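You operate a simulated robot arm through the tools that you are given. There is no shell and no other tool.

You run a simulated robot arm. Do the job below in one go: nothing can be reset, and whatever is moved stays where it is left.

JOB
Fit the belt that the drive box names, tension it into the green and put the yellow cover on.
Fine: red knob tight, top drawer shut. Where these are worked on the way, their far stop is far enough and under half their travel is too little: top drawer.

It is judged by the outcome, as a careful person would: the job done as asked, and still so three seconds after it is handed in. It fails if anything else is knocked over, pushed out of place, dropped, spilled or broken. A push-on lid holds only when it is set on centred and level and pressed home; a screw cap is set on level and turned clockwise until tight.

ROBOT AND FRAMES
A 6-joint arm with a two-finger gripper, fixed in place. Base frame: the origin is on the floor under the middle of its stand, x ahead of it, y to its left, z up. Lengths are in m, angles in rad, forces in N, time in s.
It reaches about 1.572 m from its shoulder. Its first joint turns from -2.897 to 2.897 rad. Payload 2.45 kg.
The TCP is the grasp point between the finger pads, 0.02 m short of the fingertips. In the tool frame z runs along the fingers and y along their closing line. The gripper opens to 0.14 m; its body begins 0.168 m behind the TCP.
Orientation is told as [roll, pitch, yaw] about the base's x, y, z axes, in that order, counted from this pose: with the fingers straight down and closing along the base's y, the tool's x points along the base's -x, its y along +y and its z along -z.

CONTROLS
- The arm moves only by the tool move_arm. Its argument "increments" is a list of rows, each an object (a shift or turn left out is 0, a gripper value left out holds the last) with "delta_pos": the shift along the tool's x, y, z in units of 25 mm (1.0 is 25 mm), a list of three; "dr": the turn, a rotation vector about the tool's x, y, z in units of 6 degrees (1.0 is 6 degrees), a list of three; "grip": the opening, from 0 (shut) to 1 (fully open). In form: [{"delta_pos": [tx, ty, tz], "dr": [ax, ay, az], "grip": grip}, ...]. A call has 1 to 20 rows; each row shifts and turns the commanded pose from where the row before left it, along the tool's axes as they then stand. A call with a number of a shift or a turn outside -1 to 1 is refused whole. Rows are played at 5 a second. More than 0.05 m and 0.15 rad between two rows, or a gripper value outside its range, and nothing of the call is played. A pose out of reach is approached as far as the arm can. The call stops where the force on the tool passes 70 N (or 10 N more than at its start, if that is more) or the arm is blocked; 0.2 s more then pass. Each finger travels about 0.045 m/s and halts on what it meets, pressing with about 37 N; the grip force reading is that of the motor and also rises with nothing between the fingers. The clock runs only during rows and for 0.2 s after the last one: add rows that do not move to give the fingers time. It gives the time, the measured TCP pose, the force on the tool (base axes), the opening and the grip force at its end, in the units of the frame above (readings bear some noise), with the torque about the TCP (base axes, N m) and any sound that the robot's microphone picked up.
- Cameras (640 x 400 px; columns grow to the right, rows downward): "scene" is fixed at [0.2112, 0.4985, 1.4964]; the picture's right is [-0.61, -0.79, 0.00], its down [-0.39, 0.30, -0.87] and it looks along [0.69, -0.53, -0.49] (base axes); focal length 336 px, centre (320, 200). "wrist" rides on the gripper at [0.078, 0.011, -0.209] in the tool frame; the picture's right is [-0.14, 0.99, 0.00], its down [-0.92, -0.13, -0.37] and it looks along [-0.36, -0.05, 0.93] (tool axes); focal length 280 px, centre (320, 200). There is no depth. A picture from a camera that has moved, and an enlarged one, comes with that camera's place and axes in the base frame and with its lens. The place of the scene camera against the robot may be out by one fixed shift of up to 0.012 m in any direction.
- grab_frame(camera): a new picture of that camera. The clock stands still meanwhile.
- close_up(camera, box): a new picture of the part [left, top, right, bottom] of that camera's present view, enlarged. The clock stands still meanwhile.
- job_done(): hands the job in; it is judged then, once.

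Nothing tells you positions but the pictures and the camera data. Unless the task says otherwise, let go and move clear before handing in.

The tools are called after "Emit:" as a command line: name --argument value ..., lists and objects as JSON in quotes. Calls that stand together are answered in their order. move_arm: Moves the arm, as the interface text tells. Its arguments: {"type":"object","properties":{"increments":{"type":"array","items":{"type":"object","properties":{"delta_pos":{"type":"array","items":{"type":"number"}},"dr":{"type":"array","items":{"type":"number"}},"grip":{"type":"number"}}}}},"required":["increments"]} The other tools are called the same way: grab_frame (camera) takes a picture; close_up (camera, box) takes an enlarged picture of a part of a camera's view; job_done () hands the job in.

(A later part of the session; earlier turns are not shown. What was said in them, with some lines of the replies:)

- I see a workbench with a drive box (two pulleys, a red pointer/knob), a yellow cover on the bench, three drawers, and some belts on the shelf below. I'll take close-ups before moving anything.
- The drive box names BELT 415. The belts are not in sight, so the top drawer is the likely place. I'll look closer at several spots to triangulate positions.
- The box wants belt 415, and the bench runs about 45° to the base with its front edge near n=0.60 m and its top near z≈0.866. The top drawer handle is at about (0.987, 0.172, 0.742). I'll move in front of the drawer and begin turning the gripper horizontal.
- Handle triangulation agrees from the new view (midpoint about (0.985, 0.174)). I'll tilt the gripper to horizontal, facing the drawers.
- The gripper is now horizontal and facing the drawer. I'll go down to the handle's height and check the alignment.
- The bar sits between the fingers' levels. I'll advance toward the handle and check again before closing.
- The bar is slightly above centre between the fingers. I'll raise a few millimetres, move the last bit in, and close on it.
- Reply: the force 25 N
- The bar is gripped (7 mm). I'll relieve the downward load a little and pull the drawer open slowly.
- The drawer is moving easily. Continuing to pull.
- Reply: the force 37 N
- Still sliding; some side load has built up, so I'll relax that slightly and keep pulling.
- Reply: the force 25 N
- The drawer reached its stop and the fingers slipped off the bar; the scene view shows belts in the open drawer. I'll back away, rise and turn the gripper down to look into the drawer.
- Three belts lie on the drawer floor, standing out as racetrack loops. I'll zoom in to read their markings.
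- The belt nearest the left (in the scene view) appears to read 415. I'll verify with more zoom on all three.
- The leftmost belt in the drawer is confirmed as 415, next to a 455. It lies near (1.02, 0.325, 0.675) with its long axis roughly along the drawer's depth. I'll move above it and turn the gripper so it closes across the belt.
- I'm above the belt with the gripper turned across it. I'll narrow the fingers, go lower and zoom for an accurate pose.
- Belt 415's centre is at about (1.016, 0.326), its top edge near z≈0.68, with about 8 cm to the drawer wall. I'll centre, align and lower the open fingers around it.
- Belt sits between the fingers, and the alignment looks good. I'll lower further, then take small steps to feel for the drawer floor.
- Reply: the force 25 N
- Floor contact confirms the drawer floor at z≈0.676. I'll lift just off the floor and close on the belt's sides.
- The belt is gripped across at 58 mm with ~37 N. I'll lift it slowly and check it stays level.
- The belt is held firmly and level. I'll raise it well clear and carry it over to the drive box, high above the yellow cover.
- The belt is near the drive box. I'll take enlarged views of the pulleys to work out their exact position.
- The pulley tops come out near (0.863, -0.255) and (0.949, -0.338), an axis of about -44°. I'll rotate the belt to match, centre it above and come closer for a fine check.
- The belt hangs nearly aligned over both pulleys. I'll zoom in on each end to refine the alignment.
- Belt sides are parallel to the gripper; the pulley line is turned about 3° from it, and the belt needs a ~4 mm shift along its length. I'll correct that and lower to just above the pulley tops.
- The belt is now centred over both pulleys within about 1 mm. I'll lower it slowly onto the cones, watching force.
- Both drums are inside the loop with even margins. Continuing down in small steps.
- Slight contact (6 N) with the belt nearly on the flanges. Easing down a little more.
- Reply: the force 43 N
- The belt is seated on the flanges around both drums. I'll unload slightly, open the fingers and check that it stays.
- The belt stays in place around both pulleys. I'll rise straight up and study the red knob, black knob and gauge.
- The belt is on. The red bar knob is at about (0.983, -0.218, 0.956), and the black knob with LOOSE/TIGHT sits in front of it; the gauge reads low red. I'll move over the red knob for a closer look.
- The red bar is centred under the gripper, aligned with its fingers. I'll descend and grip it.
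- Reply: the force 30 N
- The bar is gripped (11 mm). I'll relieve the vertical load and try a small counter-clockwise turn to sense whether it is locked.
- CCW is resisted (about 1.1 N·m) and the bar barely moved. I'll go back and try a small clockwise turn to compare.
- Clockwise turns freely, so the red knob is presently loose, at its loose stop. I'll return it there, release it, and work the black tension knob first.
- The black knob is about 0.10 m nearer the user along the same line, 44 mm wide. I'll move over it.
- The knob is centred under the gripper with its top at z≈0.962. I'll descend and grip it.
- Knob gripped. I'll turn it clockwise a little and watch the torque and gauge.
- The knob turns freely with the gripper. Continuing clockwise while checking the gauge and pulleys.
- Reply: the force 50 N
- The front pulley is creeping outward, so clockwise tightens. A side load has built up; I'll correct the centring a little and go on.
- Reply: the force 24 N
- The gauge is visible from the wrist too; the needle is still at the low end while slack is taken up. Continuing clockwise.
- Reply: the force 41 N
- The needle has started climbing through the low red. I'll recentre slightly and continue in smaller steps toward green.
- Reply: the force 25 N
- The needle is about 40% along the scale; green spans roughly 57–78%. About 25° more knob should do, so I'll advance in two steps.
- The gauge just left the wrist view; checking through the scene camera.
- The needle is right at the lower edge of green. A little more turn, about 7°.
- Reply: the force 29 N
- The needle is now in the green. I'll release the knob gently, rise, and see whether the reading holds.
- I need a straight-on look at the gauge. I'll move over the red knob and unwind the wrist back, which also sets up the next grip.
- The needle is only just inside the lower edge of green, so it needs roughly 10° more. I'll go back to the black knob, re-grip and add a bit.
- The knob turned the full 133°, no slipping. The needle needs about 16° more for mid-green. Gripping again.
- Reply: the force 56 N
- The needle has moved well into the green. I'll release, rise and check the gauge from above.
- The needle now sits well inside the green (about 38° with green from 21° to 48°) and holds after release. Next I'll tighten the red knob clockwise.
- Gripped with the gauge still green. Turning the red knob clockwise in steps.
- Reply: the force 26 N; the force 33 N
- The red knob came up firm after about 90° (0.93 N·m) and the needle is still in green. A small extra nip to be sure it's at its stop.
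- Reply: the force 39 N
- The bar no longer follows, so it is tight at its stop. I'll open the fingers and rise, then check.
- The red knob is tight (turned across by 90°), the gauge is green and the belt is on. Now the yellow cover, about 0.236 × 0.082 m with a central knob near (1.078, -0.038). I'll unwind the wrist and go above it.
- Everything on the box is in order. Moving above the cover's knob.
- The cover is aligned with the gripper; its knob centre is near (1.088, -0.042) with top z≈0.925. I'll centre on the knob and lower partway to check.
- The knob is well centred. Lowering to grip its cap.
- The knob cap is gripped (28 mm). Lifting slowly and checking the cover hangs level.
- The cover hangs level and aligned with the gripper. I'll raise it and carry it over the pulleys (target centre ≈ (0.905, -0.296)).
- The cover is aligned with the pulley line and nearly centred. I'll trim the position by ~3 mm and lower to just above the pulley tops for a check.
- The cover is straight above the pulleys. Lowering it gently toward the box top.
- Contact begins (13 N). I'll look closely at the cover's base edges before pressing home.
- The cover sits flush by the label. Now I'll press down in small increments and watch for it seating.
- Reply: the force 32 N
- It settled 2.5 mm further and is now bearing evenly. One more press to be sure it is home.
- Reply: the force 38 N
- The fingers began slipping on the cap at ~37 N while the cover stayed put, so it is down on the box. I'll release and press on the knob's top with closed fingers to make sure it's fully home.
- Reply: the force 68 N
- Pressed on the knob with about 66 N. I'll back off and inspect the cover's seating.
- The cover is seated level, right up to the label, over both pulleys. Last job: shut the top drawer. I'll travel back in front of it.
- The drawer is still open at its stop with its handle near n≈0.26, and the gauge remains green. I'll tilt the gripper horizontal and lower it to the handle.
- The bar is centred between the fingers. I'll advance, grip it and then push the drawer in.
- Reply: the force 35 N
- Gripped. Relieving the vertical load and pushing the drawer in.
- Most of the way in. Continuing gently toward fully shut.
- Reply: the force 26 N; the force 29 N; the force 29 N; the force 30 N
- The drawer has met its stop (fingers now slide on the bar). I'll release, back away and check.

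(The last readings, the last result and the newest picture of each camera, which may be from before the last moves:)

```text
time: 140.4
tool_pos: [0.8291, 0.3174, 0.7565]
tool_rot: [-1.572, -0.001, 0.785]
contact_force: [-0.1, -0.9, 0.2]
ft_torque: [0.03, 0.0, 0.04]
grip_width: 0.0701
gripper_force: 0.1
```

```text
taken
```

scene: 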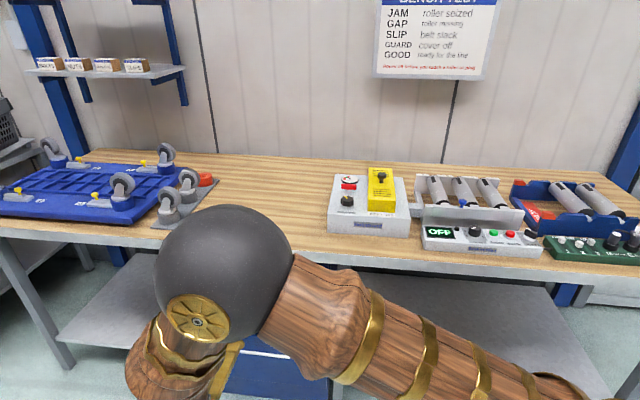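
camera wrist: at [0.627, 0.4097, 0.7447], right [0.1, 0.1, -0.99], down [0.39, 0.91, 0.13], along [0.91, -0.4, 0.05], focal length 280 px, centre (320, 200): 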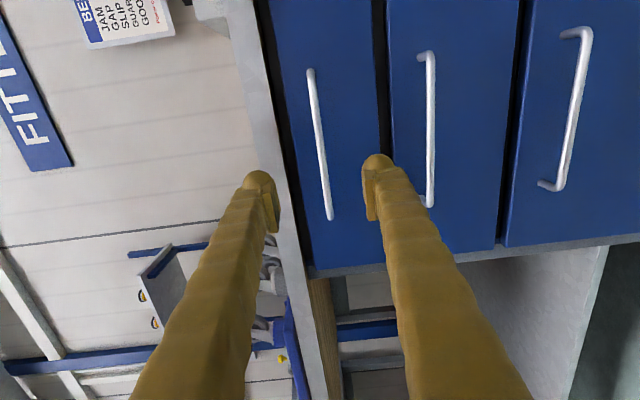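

The three drawer fronts look flush. I'll move the arm up and clear for a final check of everything.

Emit:
move_arm --increments '[{"delta_pos": [0, -1, -1]}, {"delta_pos": [0, -1, -1]}, {"delta_pos": [0, -1, -1]}, {"delta_pos": [0, -1, -0.5]}, {"delta_pos": [0, -1, 0]}, {"delta_pos": [0, -1, 0]}, {"delta_pos": [0, -1, 0]}, {"delta_pos": [0, -1, 0]}, {"delta_pos": [0, -1, 0]}, {"delta_pos": [0, -1, 0]}, {"delta_pos": [0, -1, 0]}, {"delta_pos": [0, -1, 0]}, {"delta_pos": [0, -1, 0]}, {"delta_pos": [0, -1, 0]}]'

Emit:
move_arm --increments '[{"dr": [-1, 0, 0]}, {"dr": [-1, 0, 0]}, {"dr": [-1, 0, 0]}, {"dr": [-1, 0, 0]}, {"dr": [-1, 0, 0]}, {"dr": [-1, 0, 0]}, {"dr": [-1, 0, 0]}, {"dr": [-1, 0, 0]}, {"dr": [-1, 0, 0]}, {"dr": [-1, 0, 0]}, {"dr": [-1, 0, 0]}, {"dr": [-1, 0, 0]}, {"dr": [-1, 0, 0]}, {"dr": [-1, 0, 0]}, {"dr": [-1, 0, 0]}]'

Emit:
grab_frame --camera "scene"

Emit:
close_up --camera "scene" --box '[180, 240, 340, 340]'

Emit:
close_up --camera "scene" --box '[320, 155, 430, 235]'

Emit:
grab_frame --camera "wrist"

```text
time: 143.4
tool_pos: [0.7668, 0.3794, 1.1045]
tool_rot: [-1.57, -0.001, 0.786]
contact_force: [-0.1, 0.0, -0.2]
ft_torque: [0.0, -0.02, -0.01]
grip_width: 0.0696
gripper_force: 0.1
```

```text
time: 146.6
tool_pos: [0.7662, 0.3797, 1.1054]
tool_rot: [0.0, 0.0, 0.783]
contact_force: [0.5, -0.2, 0.5]
ft_torque: [-0.01, 0.0, -0.02]
grip_width: 0.0699
gripper_force: 0.0
```

```text
taken
```

scene: 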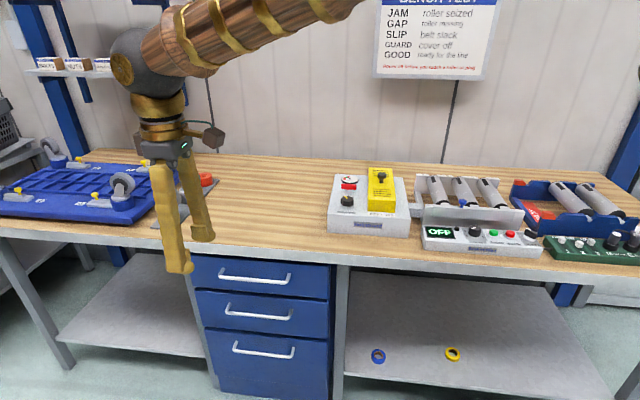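

```text
4.00 times, centred on (260, 290) of scene
camera zoom: at [0.2112, 0.4985, 1.4964], right [-0.61, -0.79, 0.0], down [-0.39, 0.3, -0.87], along [0.69, -0.53, -0.49], focal length 1346 px, centre (560, -160)
```

zoom: 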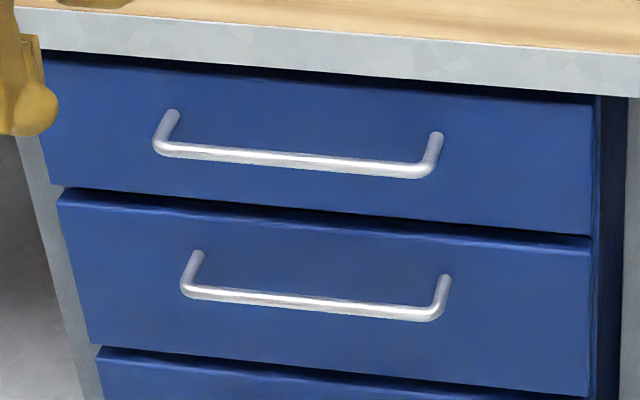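

```text
5.00 times, centred on (375, 195) of scene
camera zoom: at [0.2112, 0.4985, 1.4964], right [-0.61, -0.79, 0.0], down [-0.39, 0.3, -0.87], along [0.69, -0.53, -0.49], focal length 1683 px, centre (45, 225)
```

zoom: 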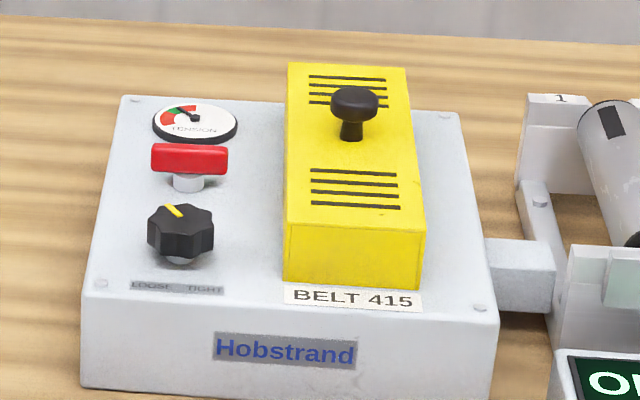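

```text
taken
camera wrist: at [0.7045, 0.3313, 1.3145], right [-0.6, 0.8, 0.0], down [0.74, 0.56, 0.37], along [0.29, 0.22, -0.93], focal length 280 px, centre (320, 200)
```

wrist: 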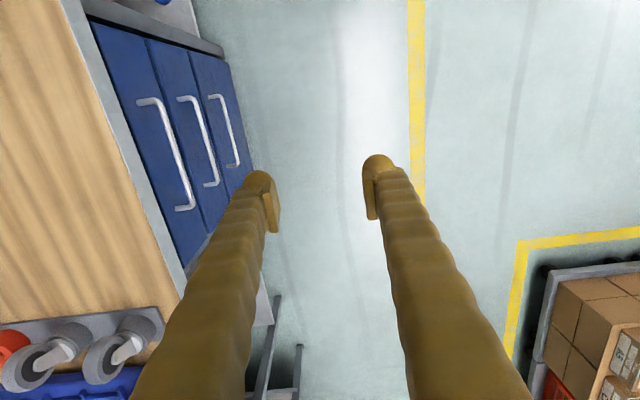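

The drawer is shut exactly as at the start, red knob across (tight), gauge green, cover on. A last close look at the cover's base edge and gauge before handing in.

Emit:
close_up --camera "scene" --box '[370, 195, 410, 220]'

Emit:
close_up --camera "scene" --box '[335, 165, 375, 195]'

Emit:
close_up --camera "scene" --box '[360, 160, 410, 195]'

```text
16.00 times, centred on (390, 208) of scene
camera zoom: at [0.2112, 0.4985, 1.4964], right [-0.61, -0.79, 0.0], down [-0.39, 0.3, -0.87], along [0.69, -0.53, -0.49], focal length 5384 px, centre (-800, 80)
```

zoom: 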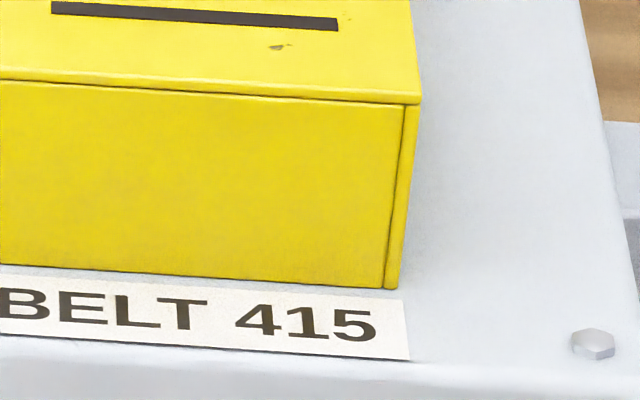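

```text
13.33 times, centred on (355, 180) of scene
camera zoom: at [0.2112, 0.4985, 1.4964], right [-0.61, -0.79, 0.0], down [-0.39, 0.3, -0.87], along [0.69, -0.53, -0.49], focal length 4487 px, centre (-147, 467)
```

zoom: 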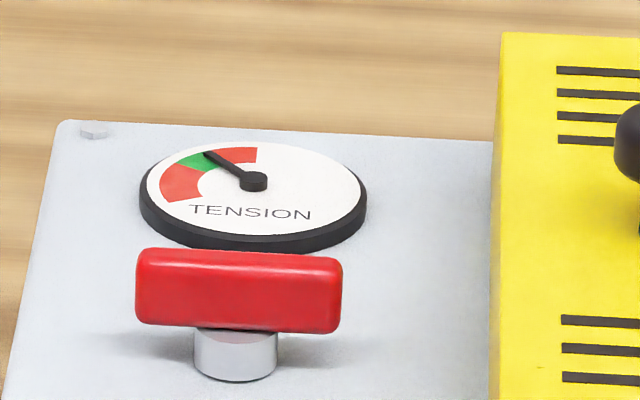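

```text
11.43 times, centred on (385, 178) of scene
camera zoom: at [0.2112, 0.4985, 1.4964], right [-0.61, -0.79, 0.0], down [-0.39, 0.3, -0.87], along [0.69, -0.53, -0.49], focal length 3846 px, centre (-423, 457)
```

zoom: 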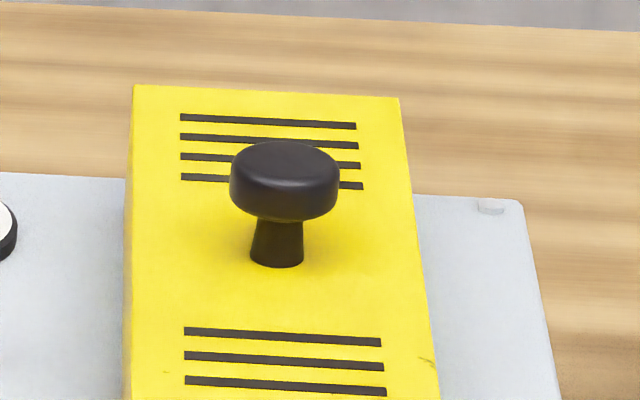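

Belt 415 is on the pulleys, the gauge needle is in the green, the red knob is tight and the yellow cover is pressed flush onto the box. The top drawer is shut and the arm is clear, so I'm handing in.

Emit:
job_done

```text
The job is handed in.
```

I fitted belt 415, tensioned it into the green, and handed the job in. I saw nothing else knocked over or pushed out of place.

- **Belt:** I took it from the top drawer. It sits down on the flanges around both pulleys.
- **Tension:** the gauge needle is about 60% of the way across the green band. It stayed there after I tightened the red knob and put the cover on.
- **Red knob:** it turned freely clockwise for about 90° and then came up firm. A further nudge did not move it.
- **Cover:** it sits level and flush on the drive box, over both pulleys. I pressed it down with about 66 N. I neither heard nor felt a latch, and I did not try lifting it to test the hold.
- **Top drawer:** it is pushed back against its stop, and its handle is where it was at the start.

The arm is raised clear with the gripper empty.
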